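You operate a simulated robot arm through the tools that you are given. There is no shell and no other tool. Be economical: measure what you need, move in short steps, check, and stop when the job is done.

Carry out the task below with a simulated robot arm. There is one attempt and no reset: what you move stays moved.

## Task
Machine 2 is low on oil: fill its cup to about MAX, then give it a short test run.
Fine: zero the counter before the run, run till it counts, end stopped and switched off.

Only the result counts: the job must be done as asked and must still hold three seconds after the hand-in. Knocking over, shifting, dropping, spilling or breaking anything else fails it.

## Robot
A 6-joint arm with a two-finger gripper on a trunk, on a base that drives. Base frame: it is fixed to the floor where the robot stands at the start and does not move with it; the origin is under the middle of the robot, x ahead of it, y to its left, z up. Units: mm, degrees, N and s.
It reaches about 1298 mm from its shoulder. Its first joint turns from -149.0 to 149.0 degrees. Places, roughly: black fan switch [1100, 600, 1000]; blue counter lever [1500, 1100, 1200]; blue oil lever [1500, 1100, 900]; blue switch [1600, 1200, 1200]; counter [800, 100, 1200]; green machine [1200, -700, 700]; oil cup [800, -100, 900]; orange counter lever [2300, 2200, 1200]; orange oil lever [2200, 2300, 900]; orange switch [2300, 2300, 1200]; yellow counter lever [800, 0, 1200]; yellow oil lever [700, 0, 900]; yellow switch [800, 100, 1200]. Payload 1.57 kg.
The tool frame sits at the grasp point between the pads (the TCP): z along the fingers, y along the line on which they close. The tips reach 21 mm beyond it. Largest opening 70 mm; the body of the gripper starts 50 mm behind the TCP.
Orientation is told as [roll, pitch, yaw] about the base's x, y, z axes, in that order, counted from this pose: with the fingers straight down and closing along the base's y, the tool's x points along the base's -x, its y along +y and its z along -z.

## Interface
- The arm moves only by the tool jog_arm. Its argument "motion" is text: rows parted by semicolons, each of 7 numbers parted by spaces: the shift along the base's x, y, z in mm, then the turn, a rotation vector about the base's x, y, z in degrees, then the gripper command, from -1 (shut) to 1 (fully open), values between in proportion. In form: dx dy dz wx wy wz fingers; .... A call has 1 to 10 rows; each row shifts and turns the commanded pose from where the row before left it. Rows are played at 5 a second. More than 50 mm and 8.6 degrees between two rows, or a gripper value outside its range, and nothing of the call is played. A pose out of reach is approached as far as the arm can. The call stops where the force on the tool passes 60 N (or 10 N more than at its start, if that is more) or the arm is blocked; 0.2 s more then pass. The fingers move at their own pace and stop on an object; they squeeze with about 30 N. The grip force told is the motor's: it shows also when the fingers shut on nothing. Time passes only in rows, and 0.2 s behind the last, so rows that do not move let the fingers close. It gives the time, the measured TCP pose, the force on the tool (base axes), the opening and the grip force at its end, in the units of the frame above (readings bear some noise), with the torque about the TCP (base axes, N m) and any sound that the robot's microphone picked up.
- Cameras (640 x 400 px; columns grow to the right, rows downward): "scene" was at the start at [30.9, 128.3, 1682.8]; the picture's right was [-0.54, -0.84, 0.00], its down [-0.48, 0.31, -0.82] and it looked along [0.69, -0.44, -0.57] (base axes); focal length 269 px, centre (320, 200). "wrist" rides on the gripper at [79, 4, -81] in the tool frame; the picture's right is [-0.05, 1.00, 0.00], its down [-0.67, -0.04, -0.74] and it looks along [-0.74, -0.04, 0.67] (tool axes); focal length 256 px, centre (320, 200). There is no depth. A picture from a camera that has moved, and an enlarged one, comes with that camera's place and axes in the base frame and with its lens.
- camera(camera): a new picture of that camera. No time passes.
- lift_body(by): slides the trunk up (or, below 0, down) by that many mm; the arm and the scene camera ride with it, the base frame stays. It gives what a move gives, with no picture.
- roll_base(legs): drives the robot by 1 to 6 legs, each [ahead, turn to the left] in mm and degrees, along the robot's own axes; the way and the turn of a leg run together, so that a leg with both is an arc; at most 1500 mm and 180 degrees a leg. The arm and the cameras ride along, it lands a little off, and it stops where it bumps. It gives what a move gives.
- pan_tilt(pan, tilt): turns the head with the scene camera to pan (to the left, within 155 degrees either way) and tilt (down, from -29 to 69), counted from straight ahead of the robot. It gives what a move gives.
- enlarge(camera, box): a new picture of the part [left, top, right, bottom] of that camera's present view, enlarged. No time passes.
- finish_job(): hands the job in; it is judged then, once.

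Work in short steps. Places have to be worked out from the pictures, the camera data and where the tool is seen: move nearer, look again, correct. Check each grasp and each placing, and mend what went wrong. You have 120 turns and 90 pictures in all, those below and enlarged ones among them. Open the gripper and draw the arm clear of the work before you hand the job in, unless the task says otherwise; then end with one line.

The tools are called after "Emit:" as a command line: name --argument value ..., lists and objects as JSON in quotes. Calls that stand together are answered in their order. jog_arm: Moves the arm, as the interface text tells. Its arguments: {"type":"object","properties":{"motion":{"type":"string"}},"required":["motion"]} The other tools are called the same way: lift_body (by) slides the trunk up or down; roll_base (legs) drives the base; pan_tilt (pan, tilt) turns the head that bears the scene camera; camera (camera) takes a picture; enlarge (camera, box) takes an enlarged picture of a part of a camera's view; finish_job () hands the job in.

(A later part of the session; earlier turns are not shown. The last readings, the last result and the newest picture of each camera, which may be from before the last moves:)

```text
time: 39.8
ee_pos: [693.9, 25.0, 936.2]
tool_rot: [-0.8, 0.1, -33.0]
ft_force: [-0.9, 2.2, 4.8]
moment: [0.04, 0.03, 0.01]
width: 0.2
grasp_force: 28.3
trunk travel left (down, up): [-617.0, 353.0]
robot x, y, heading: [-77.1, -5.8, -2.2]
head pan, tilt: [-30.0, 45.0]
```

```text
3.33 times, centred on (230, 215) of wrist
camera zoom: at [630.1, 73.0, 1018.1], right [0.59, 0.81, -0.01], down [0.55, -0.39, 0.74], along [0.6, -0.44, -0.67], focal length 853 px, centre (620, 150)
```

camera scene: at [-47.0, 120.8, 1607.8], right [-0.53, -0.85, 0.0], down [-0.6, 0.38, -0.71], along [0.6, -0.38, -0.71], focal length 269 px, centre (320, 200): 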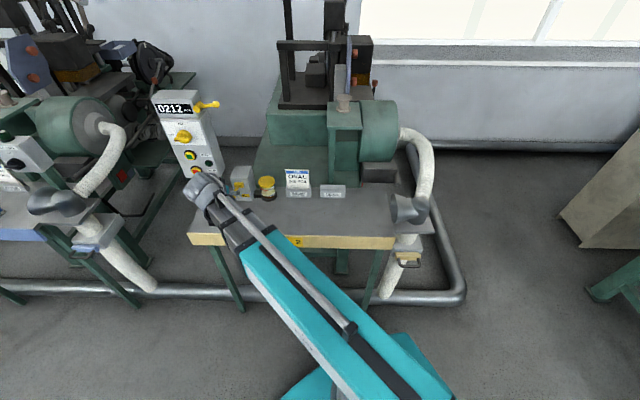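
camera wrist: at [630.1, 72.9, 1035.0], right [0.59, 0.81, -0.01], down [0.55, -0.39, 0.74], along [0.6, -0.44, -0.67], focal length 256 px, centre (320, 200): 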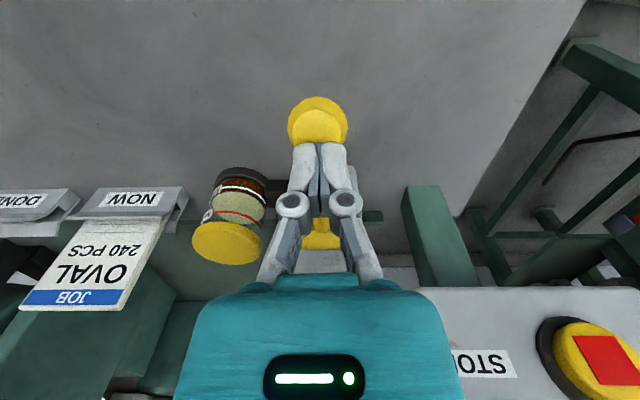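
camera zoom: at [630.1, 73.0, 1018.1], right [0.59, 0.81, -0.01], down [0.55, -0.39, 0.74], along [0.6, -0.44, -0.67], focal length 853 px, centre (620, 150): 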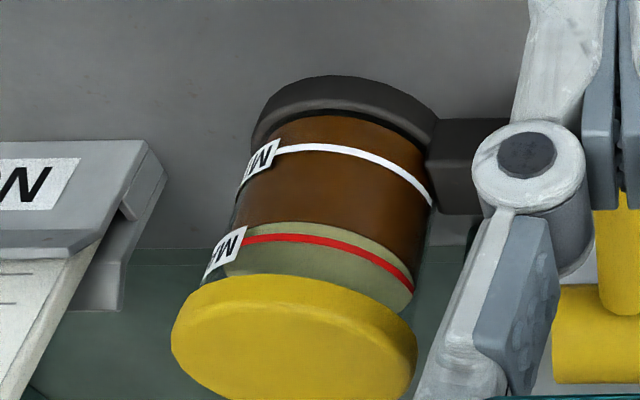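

After four strokes it's at about 88 %. I'll zoom in tighter to judge the remainder before deciding on a fifth.

Emit:
enlarge --camera "wrist" --box '[205, 180, 265, 250]'

```text
5.71 times, centred on (235, 215) of wrist
camera zoom: at [630.1, 73.0, 1018.1], right [0.59, 0.81, -0.01], down [0.55, -0.39, 0.74], along [0.6, -0.44, -0.67], focal length 1463 px, centre (806, 114)
```

zoom: 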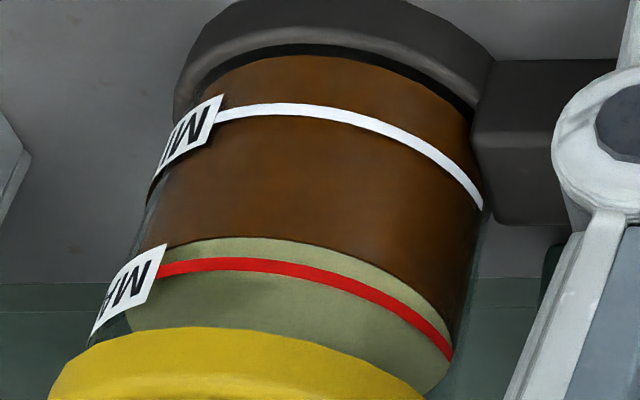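

It is actually at about 84 %, so one more dose gives about 105 %, which is closer to MAX. I'll do the fifth stroke in steps to see whether it delivers partially.

Emit:
lift_body --by 50

Emit:
lift_body --by -24

Emit:
enlarge --camera "wrist" --box '[205, 150, 275, 240]'

```text
time: 40.7
ee_pos: [693.6, 24.1, 985.9]
tool_rot: [-0.6, 0.2, -33.1]
ft_force: [0.3, -0.7, -0.5]
moment: [-0.01, 0.0, 0.0]
width: 0.3
grasp_force: 28.8
trunk travel left (down, up): [-667.0, 303.0]
robot x, y, heading: [-78.9, -7.7, -2.5]
head pan, tilt: [-30.0, 45.0]
```

```text
time: 41.4
ee_pos: [692.5, 24.6, 960.4]
tool_rot: [-0.8, 0.1, -33.0]
ft_force: [0.4, 0.8, 3.8]
moment: [0.01, 0.05, 0.03]
width: 0.0
grasp_force: 29.5
trunk travel left (down, up): [-643.0, 327.0]
robot x, y, heading: [-79.1, -3.7, -2.5]
head pan, tilt: [-30.0, 45.0]
```

```text
4.44 times, centred on (240, 195) of wrist
camera zoom: at [630.3, 72.9, 1043.9], right [0.59, 0.81, -0.01], down [0.55, -0.39, 0.74], along [0.6, -0.44, -0.67], focal length 1138 px, centre (676, 222)
```

zoom: 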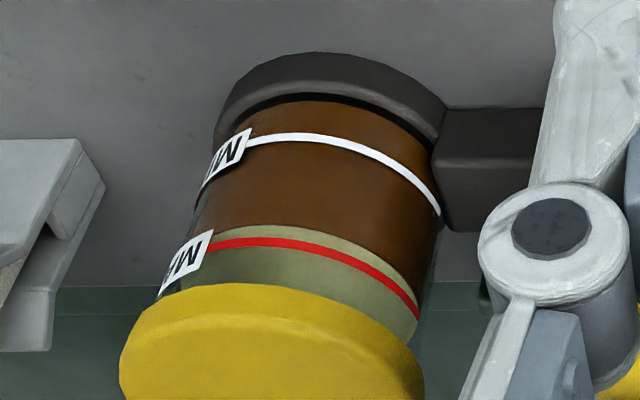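

It is unchanged at about 85 %. I'll press a few millimetres more.

Emit:
lift_body --by -6

Emit:
enlarge --camera "wrist" --box '[205, 150, 275, 240]'

```text
time: 42.0
ee_pos: [694.5, 25.0, 956.5]
tool_rot: [-0.8, 0.1, -33.0]
ft_force: [-0.7, 0.6, 3.2]
moment: [0.01, 0.03, 0.01]
width: 0.0
grasp_force: 28.3
trunk travel left (down, up): [-637.0, 333.0]
robot x, y, heading: [-79.9, -3.5, -2.3]
head pan, tilt: [-30.0, 45.0]
```

```text
4.44 times, centred on (240, 195) of wrist
camera zoom: at [630.1, 72.9, 1038.0], right [0.59, 0.81, -0.01], down [0.55, -0.39, 0.74], along [0.6, -0.44, -0.67], focal length 1138 px, centre (676, 222)
```

zoom: 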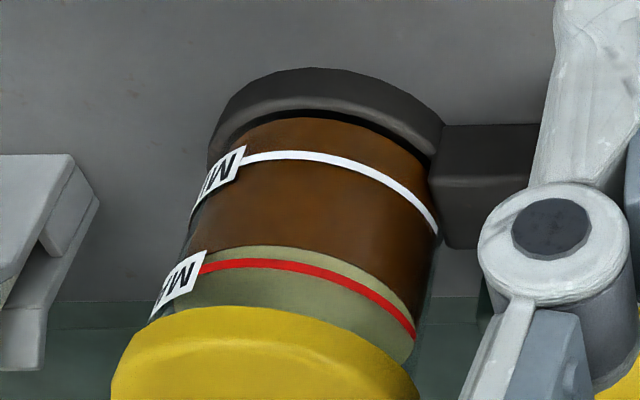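

It still reads 85 %, so the dose comes at a threshold further down. I'll complete the stroke.

Emit:
lift_body --by -20

Emit:
enlarge --camera "wrist" --box '[195, 170, 265, 260]'

```text
time: 42.6
ee_pos: [693.4, 24.0, 936.3]
tool_rot: [-0.7, 0.0, -32.9]
ft_force: [-0.5, 0.9, 4.7]
moment: [-0.02, 0.03, -0.02]
width: 0.0
grasp_force: 28.2
trunk travel left (down, up): [-617.0, 353.0]
robot x, y, heading: [-77.2, -7.3, -2.5]
head pan, tilt: [-30.0, 45.0]
```

```text
4.44 times, centred on (230, 215) of wrist
camera zoom: at [630.0, 72.9, 1018.0], right [0.59, 0.81, -0.01], down [0.55, -0.39, 0.74], along [0.6, -0.44, -0.67], focal length 1138 px, centre (720, 133)
```

zoom: 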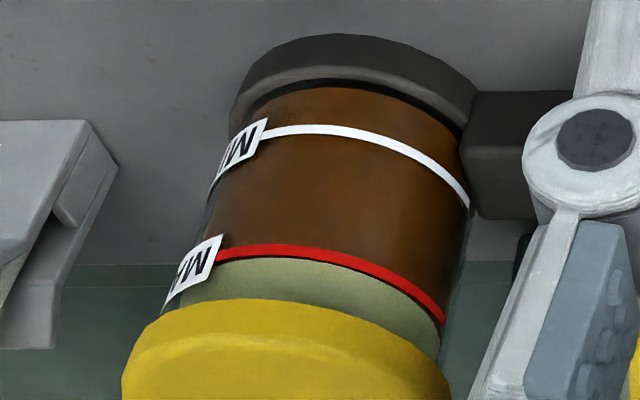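

The oil is right at the MAX ring. I'll release the lever, back off, raise, and turn the fingers horizontal for the panel work.

Emit:
lift_body --by 60

Emit:
jog_arm --motion "-25 16 0 0 0 0 -1;-25 16 0 0 0 0 -1;-25 16 0 0 0 0 -1;0 0 0 0 0 0 -1"

Emit:
lift_body --by 120

Emit:
jog_arm --motion "0 0 0 -4.4 -6.9 0 -1;0 0 0 -4.4 -6.9 0 -1;0 0 0 -4.4 -6.9 0 -1;0 0 0 -4.4 -6.9 0 -1;0 0 0 -4.4 -6.9 0 -1;0 0 0 -4.4 -6.9 0 -1;0 0 0 -4.4 -6.9 0 -1;0 0 0 -4.4 -6.9 0 -1;0 0 0 -4.4 -6.9 0 -1;0 0 0 -4.4 -6.9 0 -1"

Emit:
camera --camera "wrist"

Emit:
camera --camera "scene"

```text
time: 43.6
ee_pos: [694.3, 25.2, 995.4]
tool_rot: [-0.8, 0.1, -33.0]
ft_force: [0.2, -0.2, 0.0]
moment: [-0.01, 0.02, 0.01]
width: 0.0
grasp_force: 28.8
trunk travel left (down, up): [-677.0, 293.0]
robot x, y, heading: [-80.5, -6.2, -2.1]
head pan, tilt: [-30.0, 45.0]
```

```text
time: 44.6
ee_pos: [617.7, 72.6, 995.6]
tool_rot: [-0.7, 0.1, -33.1]
ft_force: [0.0, 0.8, -0.8]
moment: [0.0, 0.01, -0.01]
width: 0.0
grasp_force: 28.5
trunk travel left (down, up): [-677.0, 293.0]
robot x, y, heading: [-79.5, -8.4, -2.3]
head pan, tilt: [-30.0, 45.0]
```

```text
time: 46.1
ee_pos: [618.5, 72.0, 1116.8]
tool_rot: [-0.7, 0.2, -33.0]
ft_force: [0.0, -0.4, -0.2]
moment: [-0.01, 0.02, 0.01]
width: 0.0
grasp_force: 28.5
trunk travel left (down, up): [-797.0, 173.0]
robot x, y, heading: [-79.6, -5.6, -2.2]
head pan, tilt: [-30.0, 45.0]
```

```text
time: 48.3
ee_pos: [618.7, 72.9, 1275.3]
tool_rot: [3.1, -81.6, -36.1]
ft_force: [-0.6, 0.7, -0.1]
moment: [0.01, -0.01, 0.0]
width: 0.1
grasp_force: 28.4
out of reach, approached as far as the arm can: row 2, 3, 4, 5, 6, 7, 8, 9, 10
trunk travel left (down, up): [-797.0, 173.0]
robot x, y, heading: [-79.2, -9.5, -2.2]
head pan, tilt: [-30.0, 45.0]
```

```text
46 pictures are left
camera wrist: at [543.8, 127.2, 1208.9], right [0.55, 0.83, 0.06], down [-0.56, 0.32, 0.77], along [0.62, -0.46, 0.64], focal length 256 px, centre (320, 200)
```

wrist: 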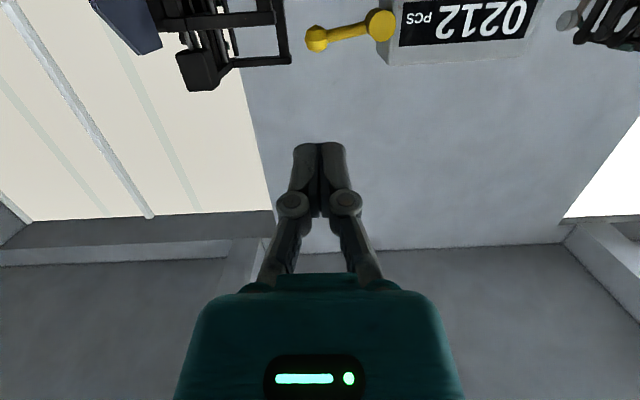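

```text
45 pictures are left
camera scene: at [-47.2, 121.0, 1783.8], right [-0.53, -0.85, 0.0], down [-0.6, 0.38, -0.71], along [0.6, -0.38, -0.71], focal length 269 px, centre (320, 200)
```

scene: 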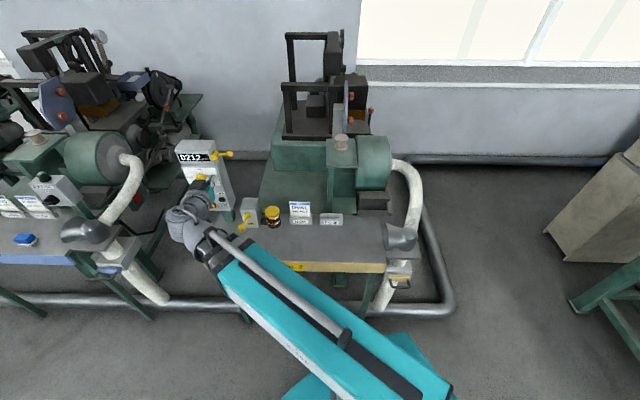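

The counter lever ball is confirmed at (760, -23, 1244). I'll slide the fingers in over it; they are about 9 mm above its top.

Emit:
jog_arm --motion "27.4 -18.4 0 0 0 0 -1;27.4 -18.4 0 0 0 0 -1;27.4 -18.4 0 0 0 0 -1;27.4 -18.4 0 0 0 0 -1;27.4 -18.4 0 0 0 0 -1;0 0 0 0 0 0 -1"

Emit:
camera --camera "wrist"

Emit:
enlarge --camera "scene" --box '[150, 110, 290, 220]'

```text
time: 49.7
ee_pos: [755.4, -22.4, 1275.8]
tool_rot: [2.8, -81.7, -36.0]
ft_force: [-0.2, -0.7, 0.0]
moment: [0.0, 0.01, -0.01]
width: 0.0
grasp_force: 28.6
trunk travel left (down, up): [-797.0, 173.0]
robot x, y, heading: [-78.5, -5.5, -2.2]
head pan, tilt: [-30.0, 45.0]
```

```text
44 pictures are left
camera wrist: at [680.9, 33.5, 1208.8], right [0.55, 0.83, 0.06], down [-0.56, 0.32, 0.77], along [0.62, -0.46, 0.64], focal length 256 px, centre (320, 200)
```

wrist: 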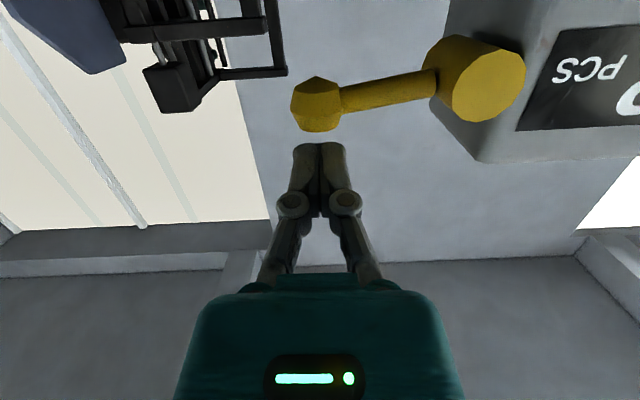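

```text
3.64 times, centred on (220, 165) of scene
camera zoom: at [-47.2, 120.8, 1783.8], right [-0.53, -0.85, 0.0], down [-0.6, 0.38, -0.71], along [0.6, -0.38, -0.71], focal length 978 px, centre (684, 327)
```

zoom: 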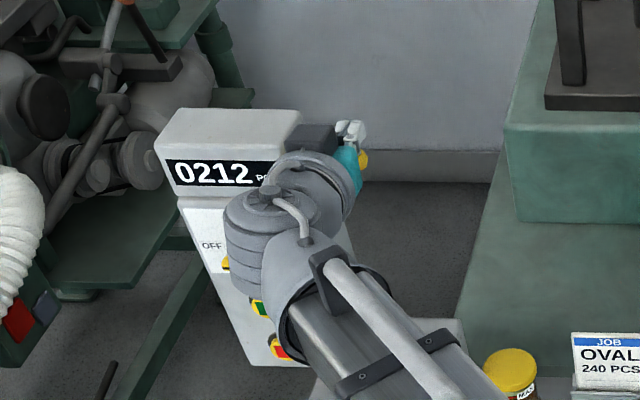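

The fingers lie right over the ball. I'll lower in steps.

Emit:
lift_body --by -20

Emit:
lift_body --by -12

Emit:
camera --camera "wrist"

Emit:
enlarge --camera "scene" --box '[150, 100, 290, 210]'

```text
time: 50.4
ee_pos: [755.7, -21.0, 1253.8]
tool_rot: [2.8, -81.6, -36.1]
ft_force: [1.2, -0.4, 1.6]
moment: [0.0, -0.03, -0.02]
width: 5.8
grasp_force: 28.3
trunk travel left (down, up): [-777.0, 193.0]
robot x, y, heading: [-77.4, -8.7, -2.3]
head pan, tilt: [-30.0, 45.0]
```

```text
time: 51.0
ee_pos: [755.0, -22.0, 1242.6]
tool_rot: [2.9, -81.6, -36.1]
ft_force: [0.7, 0.2, 2.5]
moment: [0.01, -0.03, -0.02]
width: 5.9
grasp_force: 29.1
trunk travel left (down, up): [-765.0, 205.0]
robot x, y, heading: [-77.2, -10.6, -2.3]
head pan, tilt: [-30.0, 45.0]
```

```text
42 pictures are left
camera wrist: at [680.9, 33.8, 1176.8], right [0.55, 0.83, 0.06], down [-0.56, 0.32, 0.77], along [0.62, -0.46, 0.64], focal length 256 px, centre (320, 200)
```

wrist: 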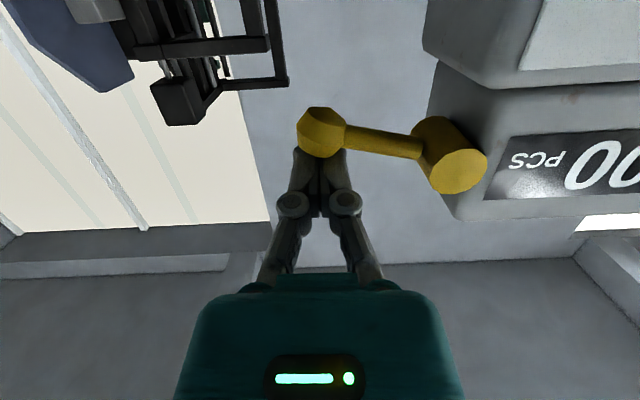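

```text
3.64 times, centred on (220, 155) of scene
camera zoom: at [-47.3, 120.9, 1751.8], right [-0.53, -0.85, 0.0], down [-0.6, 0.38, -0.71], along [0.6, -0.38, -0.71], focal length 978 px, centre (684, 364)
```

zoom: 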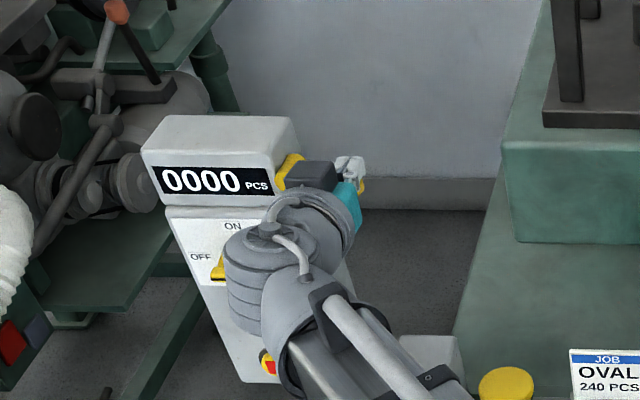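

The counter shows 0000. I'll lift off the lever, retreat, and level the fingers fully.

Emit:
lift_body --by 45

Emit:
jog_arm --motion "-25 16 0 0 0 0 -1;-25 16 0 0 0 0 -1;-25 16 0 0 0 0 -1;-25 16 0 0 0 0 -1;-25 16 0 -4.5 -7 0 -1;0 20 0 0 0 0 0;0 20 0 0 0 0 0;0 20 0 0 0 0 0;0 0 0 0 0 0 0"

Emit:
camera --camera "wrist"

Emit:
enlarge --camera "scene" --box '[150, 110, 290, 220]'

```text
time: 51.9
ee_pos: [755.1, -21.7, 1287.6]
tool_rot: [2.9, -81.6, -36.0]
ft_force: [0.5, 0.4, 0.7]
moment: [0.02, -0.03, 0.02]
width: 0.0
grasp_force: 28.7
trunk travel left (down, up): [-810.0, 160.0]
robot x, y, heading: [-79.0, -5.6, -2.0]
head pan, tilt: [-30.0, 45.0]
```

```text
time: 53.9
ee_pos: [629.7, 118.4, 1315.3]
tool_rot: [81.5, -89.5, -114.8]
ft_force: [0.1, -0.2, 0.5]
moment: [-0.04, 0.01, 0.01]
width: 35.1
grasp_force: 0.1
out of reach, approached as far as the arm can: row 5
trunk travel left (down, up): [-810.0, 160.0]
robot x, y, heading: [-76.8, -4.5, -2.2]
head pan, tilt: [-30.0, 45.0]
```

```text
40 pictures are left
camera wrist: at [563.8, 168.6, 1236.1], right [0.55, 0.83, 0.06], down [-0.64, 0.37, 0.67], along [0.53, -0.4, 0.74], focal length 256 px, centre (320, 200)
```

wrist: 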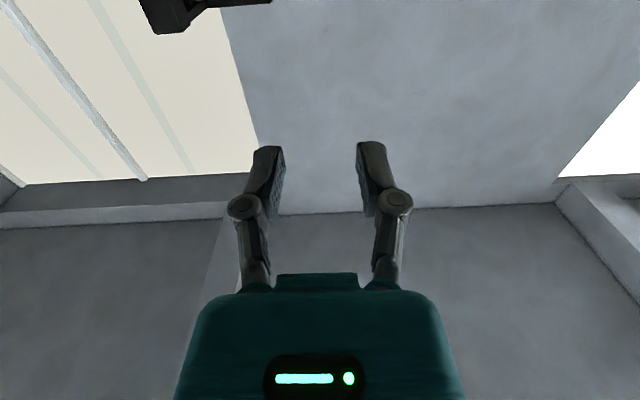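

```text
3.64 times, centred on (220, 165) of scene
camera zoom: at [-47.1, 121.1, 1796.8], right [-0.53, -0.85, 0.0], down [-0.6, 0.38, -0.71], along [0.6, -0.38, -0.71], focal length 978 px, centre (684, 327)
```

zoom: 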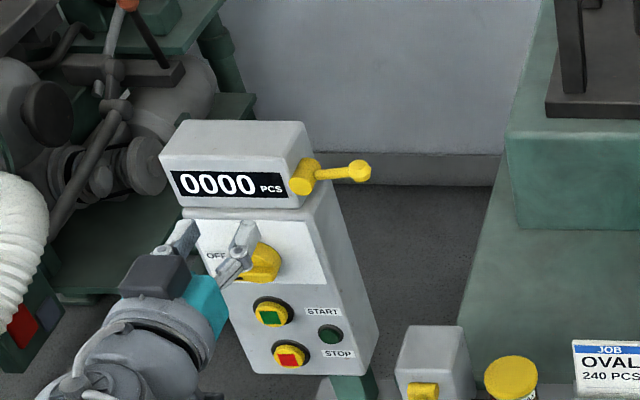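

The counter reads 0000 and its lever has returned. For the switch I'll roll the gripper -90° about the pointing axis so it can grip the horizontal knob bar, and shift in front of it.

Emit:
jog_arm --motion "4 6 0 -7.1 4.6 0 0.4;4 6 0 -7.1 4.6 0 0.4;4 6 0 -7.1 4.6 0 0.4;4 6 0 -7.1 4.6 0 0.4;4 6 0 -7.1 4.6 0 0.4;4 6 0 -7.1 4.6 0 0.4;4 6 0 -7.1 4.6 0 0.4;4 6 0 -7.1 4.6 0 0.4;4 6 0 -7.1 4.6 0 0.4;0 0 0 -7.1 4.6 0 0.4"

Emit:
jog_arm --motion "0 0 0 -7.1 4.6 0 0.4;0 0 0 0 0 0 0.4"

Emit:
lift_body --by -157

Emit:
camera --camera "wrist"

```text
time: 56.1
ee_pos: [666.3, 172.4, 1315.9]
tool_rot: [-90.1, -5.7, 57.0]
ft_force: [-0.2, 0.1, -0.2]
moment: [0.02, 0.0, -0.02]
width: 49.5
grasp_force: 0.1
trunk travel left (down, up): [-810.0, 160.0]
robot x, y, heading: [-76.3, -5.5, -2.5]
head pan, tilt: [-30.0, 45.0]
```

```text
time: 56.7
ee_pos: [666.1, 173.5, 1315.0]
tool_rot: [-90.0, 2.7, 57.0]
ft_force: [0.1, 0.1, 0.4]
moment: [-0.02, -0.01, -0.01]
width: 49.2
grasp_force: 0.0
trunk travel left (down, up): [-810.0, 160.0]
robot x, y, heading: [-73.9, -11.6, -2.3]
head pan, tilt: [-30.0, 45.0]
```

```text
time: 58.5
ee_pos: [665.2, 172.0, 1158.2]
tool_rot: [-90.1, 2.6, 57.0]
ft_force: [-0.1, 0.4, 0.0]
moment: [0.03, -0.05, 0.03]
width: 49.1
grasp_force: 0.1
trunk travel left (down, up): [-653.0, 317.0]
robot x, y, heading: [-79.3, -6.9, -2.3]
head pan, tilt: [-30.0, 45.0]
```

```text
38 pictures are left
camera wrist: at [554.8, 150.3, 1158.2], right [0.01, 0.01, -1.0], down [-0.26, 0.97, 0.0], along [0.97, 0.26, 0.01], focal length 256 px, centre (320, 200)
```

wrist: 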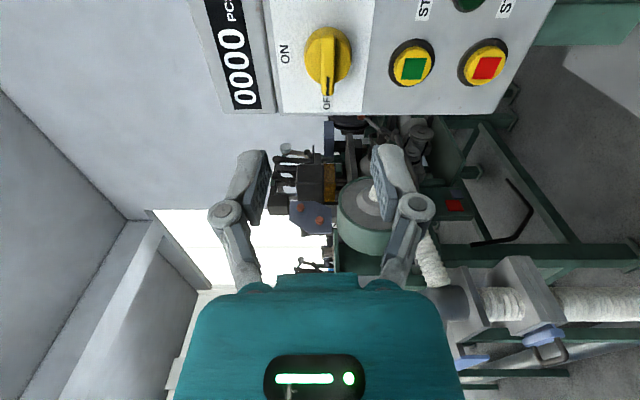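

The switch is at v≈508, z≈1154, straight ahead. I'll correct and advance until the tips are close to the knob.

Emit:
lift_body --by -3

Emit:
jog_arm --motion "20.7 -12.1 0 0 0 0 0;20.7 -12.1 0 0 0 0 0;20.7 -12.1 0 0 0 0 0;20.7 -12.1 0 0 0 0 0;20.7 -12.1 0 0 0 0 0;0 0 0 0 0 0 0"

Emit:
camera --camera "wrist"

Emit:
enlarge --camera "scene" --box '[140, 100, 260, 190]'

```text
time: 59.0
ee_pos: [665.9, 172.5, 1155.7]
tool_rot: [-90.0, 2.7, 57.1]
ft_force: [0.3, 0.4, 0.2]
moment: [0.0, 0.02, 0.02]
width: 48.9
grasp_force: 0.1
trunk travel left (down, up): [-650.0, 320.0]
robot x, y, heading: [-78.9, -7.0, -2.2]
head pan, tilt: [-30.0, 45.0]
```

```text
time: 60.4
ee_pos: [771.3, 111.7, 1155.8]
tool_rot: [-90.2, 2.5, 57.0]
ft_force: [-0.4, -0.3, -0.5]
moment: [-0.02, -0.04, 0.02]
width: 35.1
grasp_force: 0.0
trunk travel left (down, up): [-650.0, 320.0]
robot x, y, heading: [-75.1, -8.2, -2.4]
head pan, tilt: [-30.0, 45.0]
```

```text
37 pictures are left
camera wrist: at [660.1, 90.0, 1155.2], right [0.01, 0.01, -1.0], down [-0.26, 0.97, 0.0], along [0.97, 0.26, 0.01], focal length 256 px, centre (320, 200)
```

wrist: 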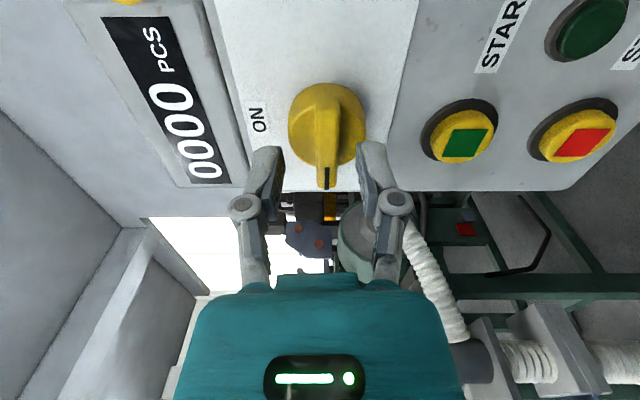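

```text
4.44 times, centred on (200, 145) of scene
camera zoom: at [-47.0, 120.8, 1636.8], right [-0.53, -0.85, 0.0], down [-0.6, 0.38, -0.71], along [0.6, -0.38, -0.71], focal length 1195 px, centre (853, 444)
```

zoom: 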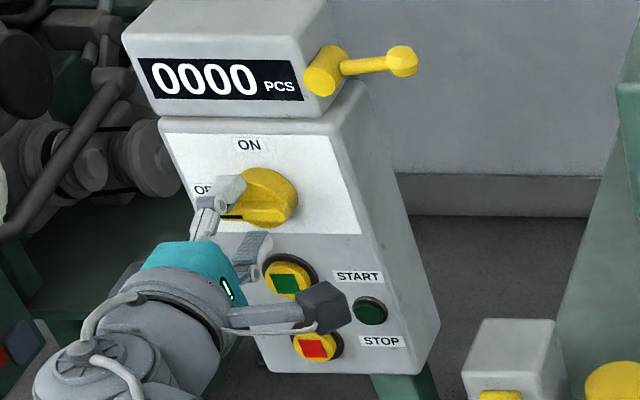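

The fingers straddle the bar above and below. I'll shift down 3 mm, advance about 13 mm more, then close.

Emit:
lift_body --by -3

Emit:
jog_arm --motion "4.7 -4.7 0 0 0 0 0;4.7 -4.7 0 0 0 0 0;0 0 0 0 0 0 -1;0 0 0 0 0 0 -1;0 0 0 0 0 0 -1;0 0 0 0 0 0 -1"

Emit:
camera --camera "wrist"

```text
time: 60.9
ee_pos: [770.7, 113.1, 1152.4]
tool_rot: [-90.2, 2.6, 57.0]
ft_force: [-1.1, 0.4, -0.3]
moment: [0.03, 0.03, -0.02]
width: 35.1
grasp_force: 0.1
trunk travel left (down, up): [-647.0, 323.0]
robot x, y, heading: [-77.1, -4.3, -1.9]
head pan, tilt: [-30.0, 45.0]
```

```text
time: 62.1
ee_pos: [776.2, 106.0, 1152.1]
tool_rot: [-89.9, 2.2, 57.3]
ft_force: [-12.3, 10.2, -9.3]
moment: [0.36, -0.05, 0.45]
width: 11.4
grasp_force: 31.9
trunk travel left (down, up): [-647.0, 323.0]
robot x, y, heading: [-79.4, -7.9, -2.2]
head pan, tilt: [-30.0, 45.0]
stopped in row 5: the force on the tool passed its limit at 61 N (the readings are from after the stop); the commanded pose is now the measured one
```

```text
35 pictures are left
camera wrist: at [665.1, 84.2, 1151.8], right [0.01, 0.01, -1.0], down [-0.27, 0.96, 0.01], along [0.96, 0.27, 0.01], focal length 256 px, centre (320, 200)
```

wrist: 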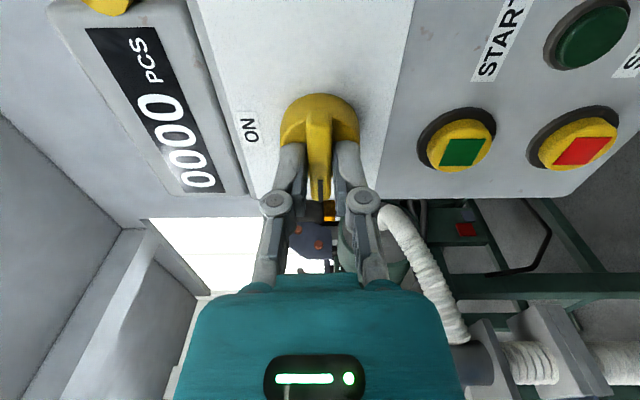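

I have the bar, but about 7 mm off the knob's axis toward the pointer. I'll reopen, centre and close again so the turn is clean.

Emit:
jog_arm --motion "0 0 0 0 0 0 -0.1;0 0 0 0 0 0 -0.1;-5.5 -4.8 0 0 0 0 -0.1;0 0 0 0 0 0 -0.1;0 0 0 0 0 0 -1;0 0 0 0 0 0 -1;0 0 0 0 0 0 -1"

Emit:
enlarge --camera "wrist" --box '[200, 60, 440, 230]'

```text
time: 63.7
ee_pos: [771.3, 98.9, 1152.0]
tool_rot: [-90.1, 2.3, 57.1]
ft_force: [-9.6, 4.6, -3.5]
moment: [0.37, -0.17, -0.04]
width: 11.3
grasp_force: 32.0
trunk travel left (down, up): [-647.0, 323.0]
robot x, y, heading: [-75.9, -7.2, -2.3]
head pan, tilt: [-30.0, 45.0]
```

```text
2.35 times, centred on (320, 145) of wrist
camera zoom: at [660.4, 77.8, 1151.7], right [0.01, 0.01, -1.0], down [-0.26, 0.96, 0.01], along [0.96, 0.26, 0.01], focal length 602 px, centre (320, 329)
```

zoom: 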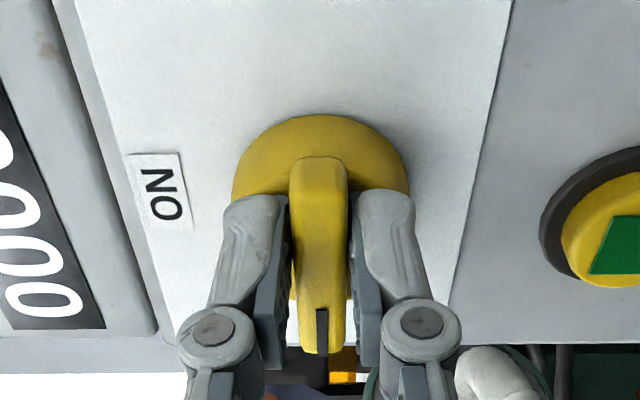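

The grip is now about centred on the knob axis. I'll turn +90° about the pointing axis, clockwise from the front, toward ON.

Emit:
jog_arm --motion "0 0 0 7.0 -4.55 0 -1;0 0 0 7.0 -4.55 0 -1;0 0 0 7.0 -4.55 0 -1;0 0 0 7.0 -4.55 0 -1;0 0 0 7.0 -4.55 0 -1;0 0 0 7.0 -4.55 0 -1;0 0 0 7.0 -4.55 0 -1;0 0 0 7.0 -4.55 0 -1;0 0 0 7.0 -4.55 0 -1;0 0 0 7.0 -4.55 0 -1"

Emit:
camera --camera "wrist"

Emit:
enlarge --camera "scene" --box '[140, 100, 260, 190]'

```text
time: 64.8
ee_pos: [771.2, 100.0, 1148.0]
tool_rot: [-89.2, -31.2, 56.7]
ft_force: [-5.1, 3.9, -25.0]
moment: [-0.2, 0.06, 0.31]
width: 10.9
grasp_force: 32.3
trunk travel left (down, up): [-647.0, 323.0]
robot x, y, heading: [-78.7, -7.3, -2.7]
head pan, tilt: [-30.0, 45.0]
stopped in row 5: the force on the tool passed its limit at 62 N (the readings are from after the stop); the commanded pose is now the measured one
```

```text
33 pictures are left
camera wrist: at [668.1, 90.5, 1105.7], right [0.3, 0.48, -0.83], down [-0.32, 0.87, 0.38], along [0.9, 0.15, 0.41], focal length 256 px, centre (320, 200)
```

wrist: 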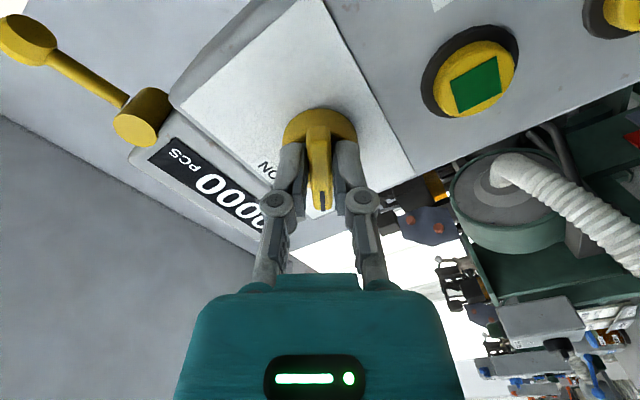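

```text
4.44 times, centred on (200, 145) of scene
camera zoom: at [-45.1, 122.2, 1634.0], right [-0.53, -0.85, 0.0], down [-0.6, 0.38, -0.71], along [0.6, -0.38, -0.71], focal length 1195 px, centre (853, 444)
```

zoom: 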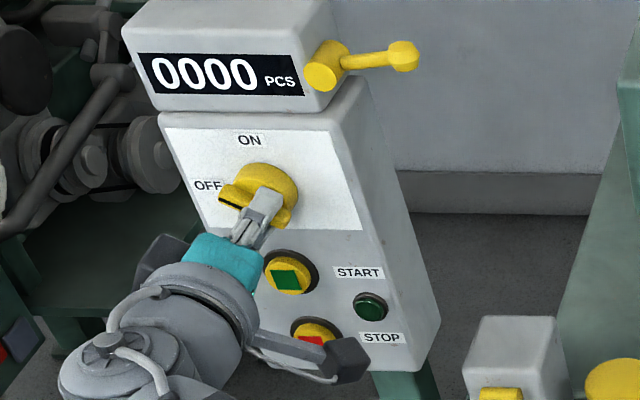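

The turn is about 34° done, but the force shows the true axis is about 7 mm to the left (v≈507), where I first gripped. I'll regrip there and continue.

Emit:
jog_arm --motion "0 0 0 0 0 0 -0.1;0 0 0 0 0 0 -0.1;3.8 5.9 0 0 0 0 -0.1;0 0 0 0 0 0 -0.1"

Emit:
lift_body --by 2

Emit:
camera --camera "wrist"

```text
time: 65.8
ee_pos: [774.1, 105.7, 1150.2]
tool_rot: [-89.5, -30.9, 56.7]
ft_force: [0.2, -0.6, 0.7]
moment: [0.02, -0.02, 0.0]
width: 31.6
grasp_force: 0.0
trunk travel left (down, up): [-647.0, 323.0]
robot x, y, heading: [-81.5, -9.3, -2.4]
head pan, tilt: [-30.0, 45.0]
```

```text
time: 66.3
ee_pos: [774.9, 104.6, 1153.2]
tool_rot: [-89.4, -31.0, 56.7]
ft_force: [-0.9, 0.3, 0.8]
moment: [0.0, 0.03, 0.0]
width: 31.8
grasp_force: 0.0
trunk travel left (down, up): [-649.0, 321.0]
robot x, y, heading: [-78.6, -5.0, -2.4]
head pan, tilt: [-30.0, 45.0]
```

```text
31 pictures are left
camera wrist: at [671.0, 94.6, 1109.1], right [0.3, 0.47, -0.83], down [-0.32, 0.87, 0.38], along [0.9, 0.15, 0.41], focal length 256 px, centre (320, 200)
```

wrist: 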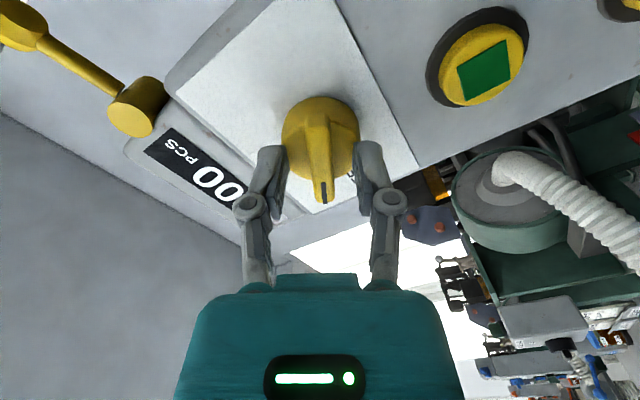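

The bar is centred between the fingers. I'll grip and rotate another 42°.

Emit:
jog_arm --motion "0 0 0 0 0 0 -1;0 0 0 0 0 0 -1;0 0 0 0 0 0 -1;0 0 0 7.0 -4.55 0 -1;0 0 0 7.0 -4.55 0 -1;0 0 0 7.0 -4.55 0 -1;0 0 0 7.0 -4.55 0 -1;0 0 0 7.0 -4.55 0 -1"

Emit:
camera --camera "wrist"

```text
time: 68.1
ee_pos: [776.2, 105.8, 1150.5]
tool_rot: [-88.6, -72.8, 56.0]
ft_force: [-7.1, 5.6, -18.1]
moment: [-0.15, -0.19, 0.05]
width: 11.0
grasp_force: 32.0
trunk travel left (down, up): [-649.0, 321.0]
robot x, y, heading: [-78.8, -5.8, -2.3]
head pan, tilt: [-30.0, 45.0]
```

```text
30 pictures are left
camera wrist: at [696.3, 134.2, 1075.9], right [0.52, 0.82, -0.24], down [-0.54, 0.54, 0.65], along [0.66, -0.21, 0.72], focal length 256 px, centre (320, 200)
```

wrist: 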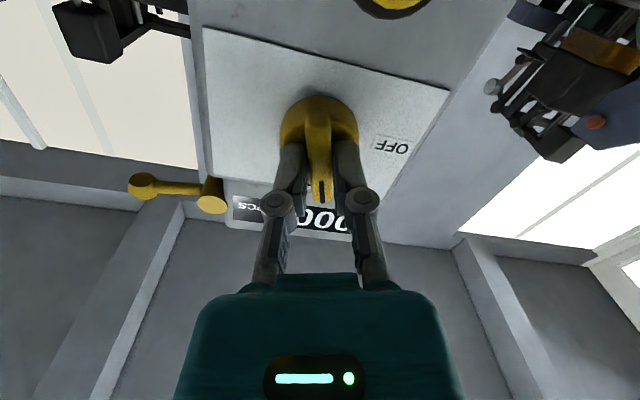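

It's turned about 73°. I'll rotate the last 17°.

Emit:
jog_arm --motion "0 0 0 7.0 -4.55 0 -1;0 0 0 7.0 -4.55 0 -1;0 0 0 0 0 0 -1"

Emit:
enlarge --camera "scene" --box '[140, 100, 260, 190]'

Emit:
camera --camera "wrist"

```text
time: 68.9
ee_pos: [774.9, 105.9, 1151.4]
tool_rot: [-53.3, -89.4, 20.5]
ft_force: [-6.5, 4.6, -17.4]
moment: [-0.16, -0.24, -0.2]
width: 10.9
grasp_force: 31.9
trunk travel left (down, up): [-649.0, 321.0]
robot x, y, heading: [-78.8, -6.3, -2.4]
head pan, tilt: [-30.0, 45.0]
```

```text
4.44 times, centred on (200, 145) of scene
camera zoom: at [-46.1, 122.1, 1635.6], right [-0.53, -0.85, 0.0], down [-0.6, 0.38, -0.71], along [0.6, -0.38, -0.71], focal length 1195 px, centre (853, 444)
```

zoom: 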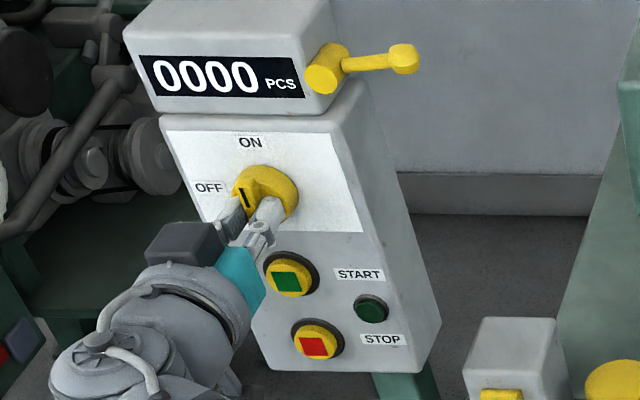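

```text
28 pictures are left
camera wrist: at [708.7, 153.3, 1073.7], right [0.54, 0.84, 0.04], down [-0.64, 0.37, 0.67], along [0.55, -0.39, 0.74], focal length 256 px, centre (320, 200)
```

wrist: 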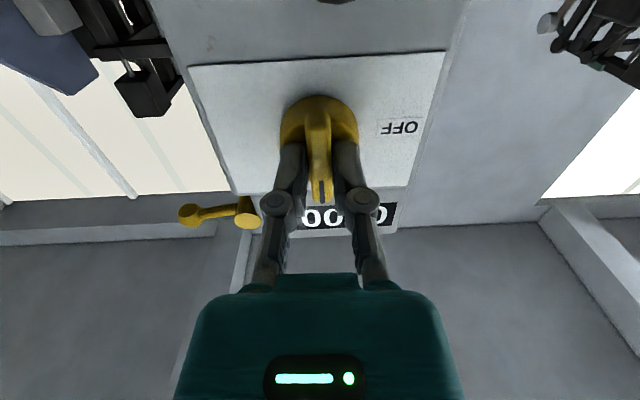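

The pointer is up at ON. I'll open and back off about 50 mm, then close the fingers for pressing START.

Emit:
jog_arm --motion "0 0 0 0 0 0 -0.1;0 0 0 0 0 0 -0.1;0 0 0 0 0 0 -0.1;-14 9 0 0 0 0 -0.1;-14 9 0 0 0 0 -0.1;-14 9 0 0 0 0 -1;-14 9 0 0 0 0 -1;0 0 0 0 0 0 -1"

Emit:
lift_body --by -70

Emit:
camera --camera "scene"

Emit:
enlarge --camera "scene" --box '[140, 70, 260, 200]'

Emit:
camera --camera "wrist"

```text
time: 70.7
ee_pos: [717.5, 140.3, 1153.6]
tool_rot: [-60.9, -89.3, 28.2]
ft_force: [0.6, 0.0, 0.9]
moment: [-0.01, 0.02, 0.04]
width: 0.0
grasp_force: 28.8
trunk travel left (down, up): [-649.0, 321.0]
robot x, y, heading: [-76.9, -8.0, -2.1]
head pan, tilt: [-30.0, 45.0]
```

```text
time: 71.8
ee_pos: [718.6, 139.5, 1081.6]
tool_rot: [-60.2, -89.3, 27.8]
ft_force: [-0.3, 0.0, 0.8]
moment: [-0.01, 0.01, 0.03]
width: 0.0
grasp_force: 28.5
trunk travel left (down, up): [-579.0, 391.0]
robot x, y, heading: [-74.6, -6.9, -2.4]
head pan, tilt: [-30.0, 45.0]
```

```text
27 pictures are left
camera scene: at [-47.5, 121.0, 1565.8], right [-0.53, -0.85, 0.0], down [-0.6, 0.38, -0.71], along [0.6, -0.38, -0.71], focal length 269 px, centre (320, 200)
```

scene: 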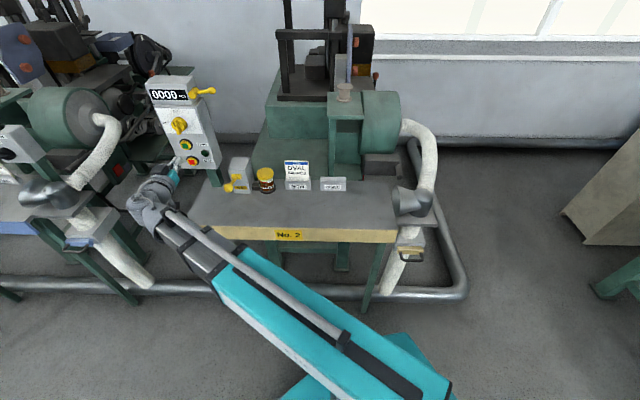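

```text
3.08 times, centred on (200, 135) of scene
camera zoom: at [-47.5, 121.0, 1565.8], right [-0.53, -0.85, 0.0], down [-0.6, 0.38, -0.71], along [0.6, -0.38, -0.71], focal length 827 px, centre (689, 400)
```

zoom: 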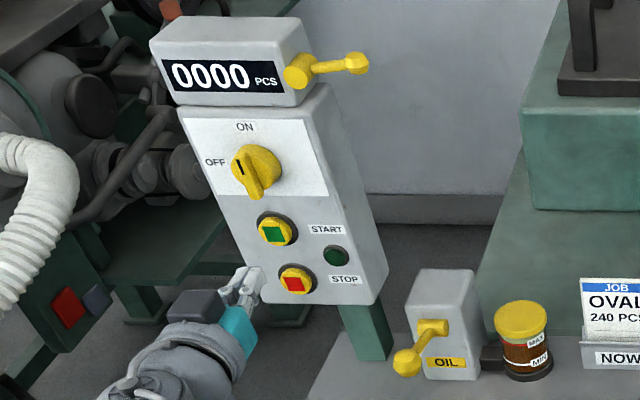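

```text
25 pictures are left
camera wrist: at [651.5, 187.4, 1004.7], right [0.54, 0.84, 0.04], down [-0.64, 0.37, 0.67], along [0.55, -0.39, 0.74], focal length 256 px, centre (320, 200)
```

wrist: 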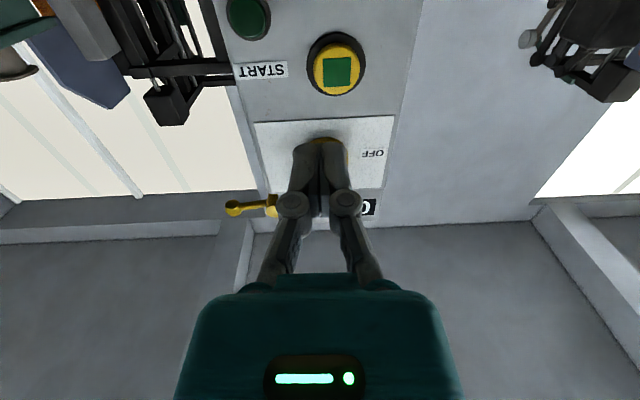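

The knob shows ON, the lever is back and the oil is at MAX. START is near v516, z1076, u≈622. I'll align and approach to within about 20 mm.

Emit:
lift_body --by -5

Emit:
jog_arm --motion "6 9.3 0 0 0 0 -1;14 -9 0 0 0 0 -1;14 -9 0 0 0 0 -1;14 -9 0 0 0 0 -1;0 0 0 0 0 0 -1"

Emit:
camera --camera "wrist"

Emit:
enlarge --camera "scene" --box '[140, 90, 240, 180]'

```text
time: 72.3
ee_pos: [717.2, 138.6, 1078.1]
tool_rot: [-60.3, -89.5, 27.7]
ft_force: [0.0, -0.2, -0.7]
moment: [-0.03, 0.0, 0.02]
width: 0.2
grasp_force: 28.6
trunk travel left (down, up): [-574.0, 396.0]
robot x, y, heading: [-77.0, -4.4, -2.2]
head pan, tilt: [-30.0, 45.0]
```

```text
time: 73.5
ee_pos: [767.1, 122.6, 1078.7]
tool_rot: [-61.3, -89.4, 28.7]
ft_force: [0.3, -1.1, -0.2]
moment: [0.01, 0.0, 0.0]
width: 0.0
grasp_force: 28.7
trunk travel left (down, up): [-574.0, 396.0]
robot x, y, heading: [-77.1, -8.6, -2.1]
head pan, tilt: [-30.0, 45.0]
```

```text
24 pictures are left
camera wrist: at [700.8, 170.0, 999.6], right [0.54, 0.84, 0.04], down [-0.64, 0.37, 0.67], along [0.55, -0.39, 0.74], focal length 256 px, centre (320, 200)
```

wrist: 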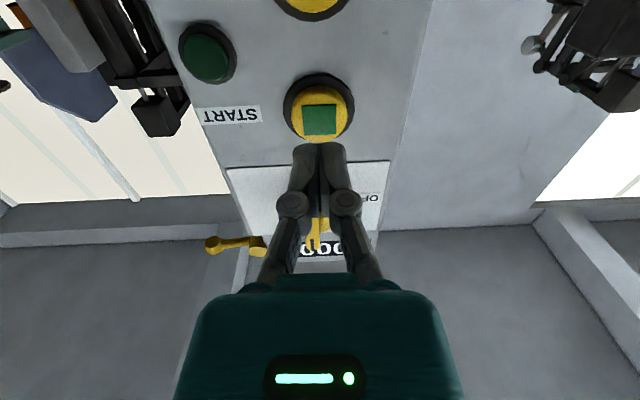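

```text
4.44 times, centred on (190, 135) of scene
camera zoom: at [-47.3, 121.0, 1560.8], right [-0.53, -0.85, 0.0], down [-0.6, 0.38, -0.71], along [0.6, -0.38, -0.71], focal length 1195 px, centre (898, 489)
```

zoom: 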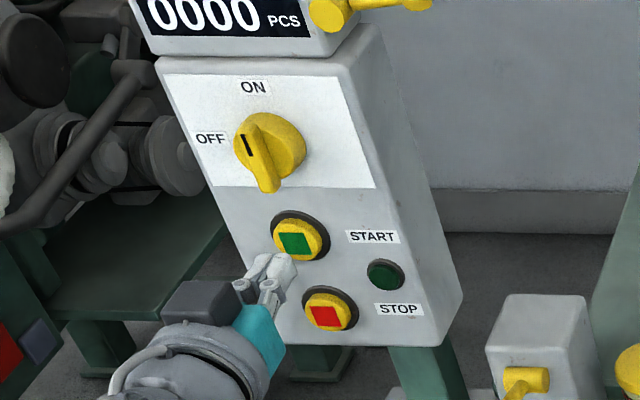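

START is refined to u628, v518, z1075, and the tips are 28 mm short of it. I'll press slowly.

Emit:
lift_body --by -3

Emit:
jog_arm --motion "5 -3.2 0 0 0 0 -1;5 -3.2 0 0 0 0 -1;5 -3.2 0 0 0 0 -1;5 -3.2 0 0 0 0 -1;4.2 -2.7 0 0 0 0 -1;4.2 -2.7 0 0 0 0 -1"

Emit:
enlarge --camera "scene" --box '[140, 80, 240, 180]'

```text
time: 74.0
ee_pos: [767.9, 122.3, 1075.4]
tool_rot: [-61.3, -89.4, 28.6]
ft_force: [0.2, -0.5, 0.4]
moment: [0.01, -0.02, 0.03]
width: 0.1
grasp_force: 28.6
trunk travel left (down, up): [-571.0, 399.0]
robot x, y, heading: [-75.8, -5.3, -2.0]
head pan, tilt: [-30.0, 45.0]
```

```text
time: 75.4
ee_pos: [795.0, 102.9, 1075.1]
tool_rot: [-58.6, -89.3, 26.0]
ft_force: [-7.9, 3.1, -2.6]
moment: [0.02, 0.03, -0.04]
width: 5.8
grasp_force: 28.9
trunk travel left (down, up): [-571.0, 399.0]
robot x, y, heading: [-78.0, -7.0, -2.2]
head pan, tilt: [-30.0, 45.0]
heard: click
```

```text
4.00 times, centred on (190, 130) of scene
camera zoom: at [-48.2, 121.4, 1557.7], right [-0.53, -0.85, 0.0], down [-0.6, 0.38, -0.71], along [0.6, -0.38, -0.71], focal length 1075 px, centre (840, 480)
```

zoom: 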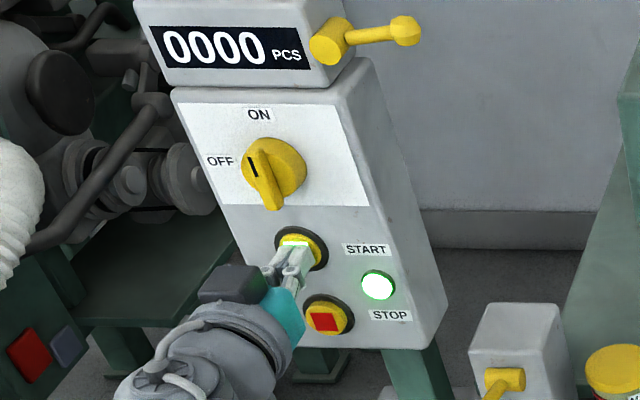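

It clicked and the lamp is lit, so the machine is running. I'll back off and lower in front of STOP while watching the counter.

Emit:
jog_arm --motion "-10 6.4 0 0 0 0 -1;-10 6.4 0 0 0 0 -1;-10 6.4 0 0 0 0 -1;-5 3.2 0 0 0 0 -1;0 0 0 0 0 0 -1"

Emit:
lift_body --by -65

Emit:
camera --camera "wrist"

Emit:
enlarge --camera "scene" --box '[130, 55, 250, 165]'

```text
time: 76.6
ee_pos: [761.7, 126.4, 1075.0]
tool_rot: [-58.9, -89.5, 26.2]
ft_force: [0.0, 0.1, -1.1]
moment: [0.0, -0.02, 0.0]
width: 0.1
grasp_force: 28.7
trunk travel left (down, up): [-571.0, 399.0]
robot x, y, heading: [-77.7, -4.6, -2.5]
head pan, tilt: [-30.0, 45.0]
```

```text
time: 77.7
ee_pos: [761.4, 127.3, 1010.8]
tool_rot: [-58.2, -89.3, 25.6]
ft_force: [0.0, -0.6, -0.2]
moment: [0.0, 0.0, -0.02]
width: 0.0
grasp_force: 28.6
trunk travel left (down, up): [-506.0, 464.0]
robot x, y, heading: [-75.9, -6.8, -2.3]
head pan, tilt: [-30.0, 45.0]
```

```text
21 pictures are left
camera wrist: at [693.9, 173.8, 931.6], right [0.54, 0.84, 0.04], down [-0.64, 0.37, 0.67], along [0.55, -0.39, 0.74], focal length 256 px, centre (320, 200)
```

wrist: 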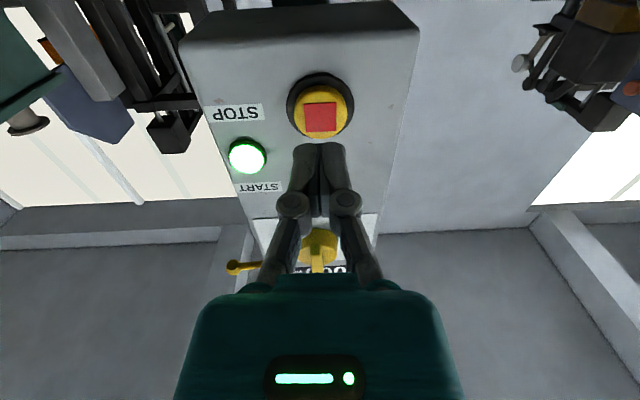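

```text
3.64 times, centred on (190, 110) of scene
camera zoom: at [-47.5, 121.0, 1492.8], right [-0.53, -0.85, 0.0], down [-0.6, 0.38, -0.71], along [0.6, -0.38, -0.71], focal length 978 px, centre (793, 527)
```

zoom: 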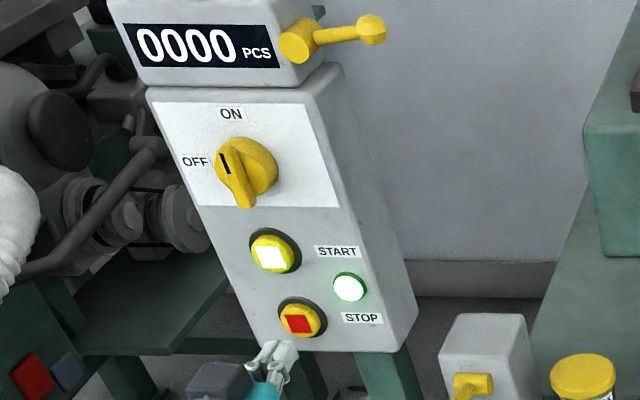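

STOP is exactly aligned (v518, z1010). The counter still shows 0000, so I'll wait two seconds and look.

Emit:
jog_arm --motion "0 0 0 0 0 0 -1;0 0 0 0 0 0 -1;0 0 0 0 0 0 -1;0 0 0 0 0 0 -1;0 0 0 0 0 0 -1;0 0 0 0 0 0 -1;0 0 0 0 0 0 -1;0 0 0 0 0 0 -1"

Emit:
enlarge --camera "scene" --box '[130, 50, 250, 160]'

```text
time: 79.5
ee_pos: [761.5, 125.4, 1010.3]
tool_rot: [-58.2, -89.4, 25.5]
ft_force: [0.3, 0.4, -0.1]
moment: [0.04, 0.0, 0.03]
width: 0.0
grasp_force: 28.5
trunk travel left (down, up): [-506.0, 464.0]
robot x, y, heading: [-74.6, -3.5, -2.2]
head pan, tilt: [-30.0, 45.0]
```

```text
3.64 times, centred on (190, 105) of scene
camera zoom: at [-47.4, 121.0, 1492.8], right [-0.53, -0.85, 0.0], down [-0.6, 0.38, -0.71], along [0.6, -0.38, -0.71], focal length 978 px, centre (793, 546)
```

zoom: 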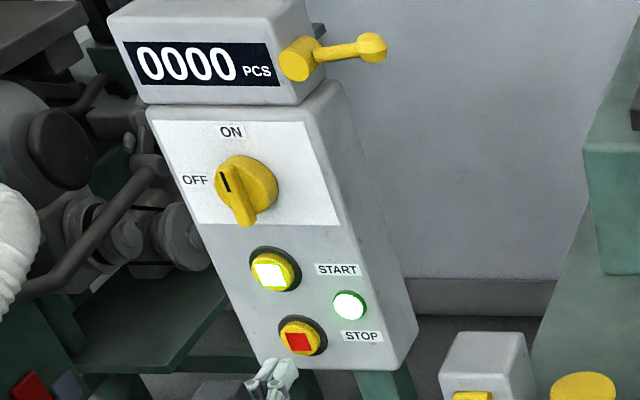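

Still 0000 after four seconds. I'll creep closer to STOP and wait longer.

Emit:
jog_arm --motion "6 -3.9 0 0 0 0 -1;6 -3.9 0 0 0 0 -1;3 -1.9 0 0 0 0 -1;0 0 0 0 0 0 -1;0 0 0 0 0 0 -1;0 0 0 0 0 0 -1;0 0 0 0 0 0 -1;0 0 0 0 0 0 -1;0 0 0 0 0 0 -1;0 0 0 0 0 0 -1"

Emit:
enlarge --camera "scene" --box '[130, 50, 250, 160]'

```text
time: 81.7
ee_pos: [775.4, 116.3, 1009.2]
tool_rot: [-58.0, -89.4, 25.6]
ft_force: [0.2, -0.1, 0.9]
moment: [0.02, 0.01, 0.05]
width: 0.0
grasp_force: 28.2
trunk travel left (down, up): [-506.0, 464.0]
robot x, y, heading: [-78.9, -4.9, -2.4]
head pan, tilt: [-30.0, 45.0]
```

```text
3.64 times, centred on (190, 105) of scene
camera zoom: at [-47.4, 121.0, 1492.8], right [-0.53, -0.85, 0.0], down [-0.6, 0.38, -0.71], along [0.6, -0.38, -0.71], focal length 978 px, centre (793, 546)
```

zoom: 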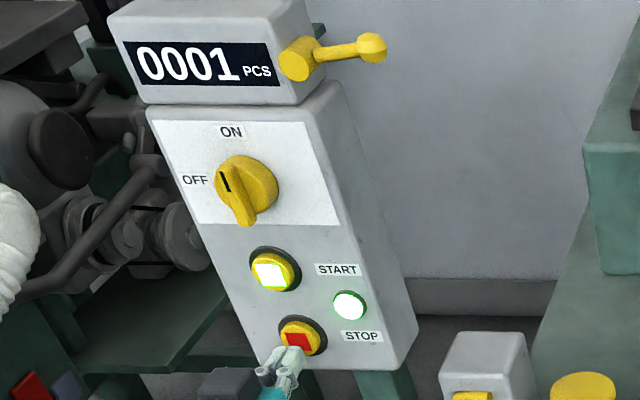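

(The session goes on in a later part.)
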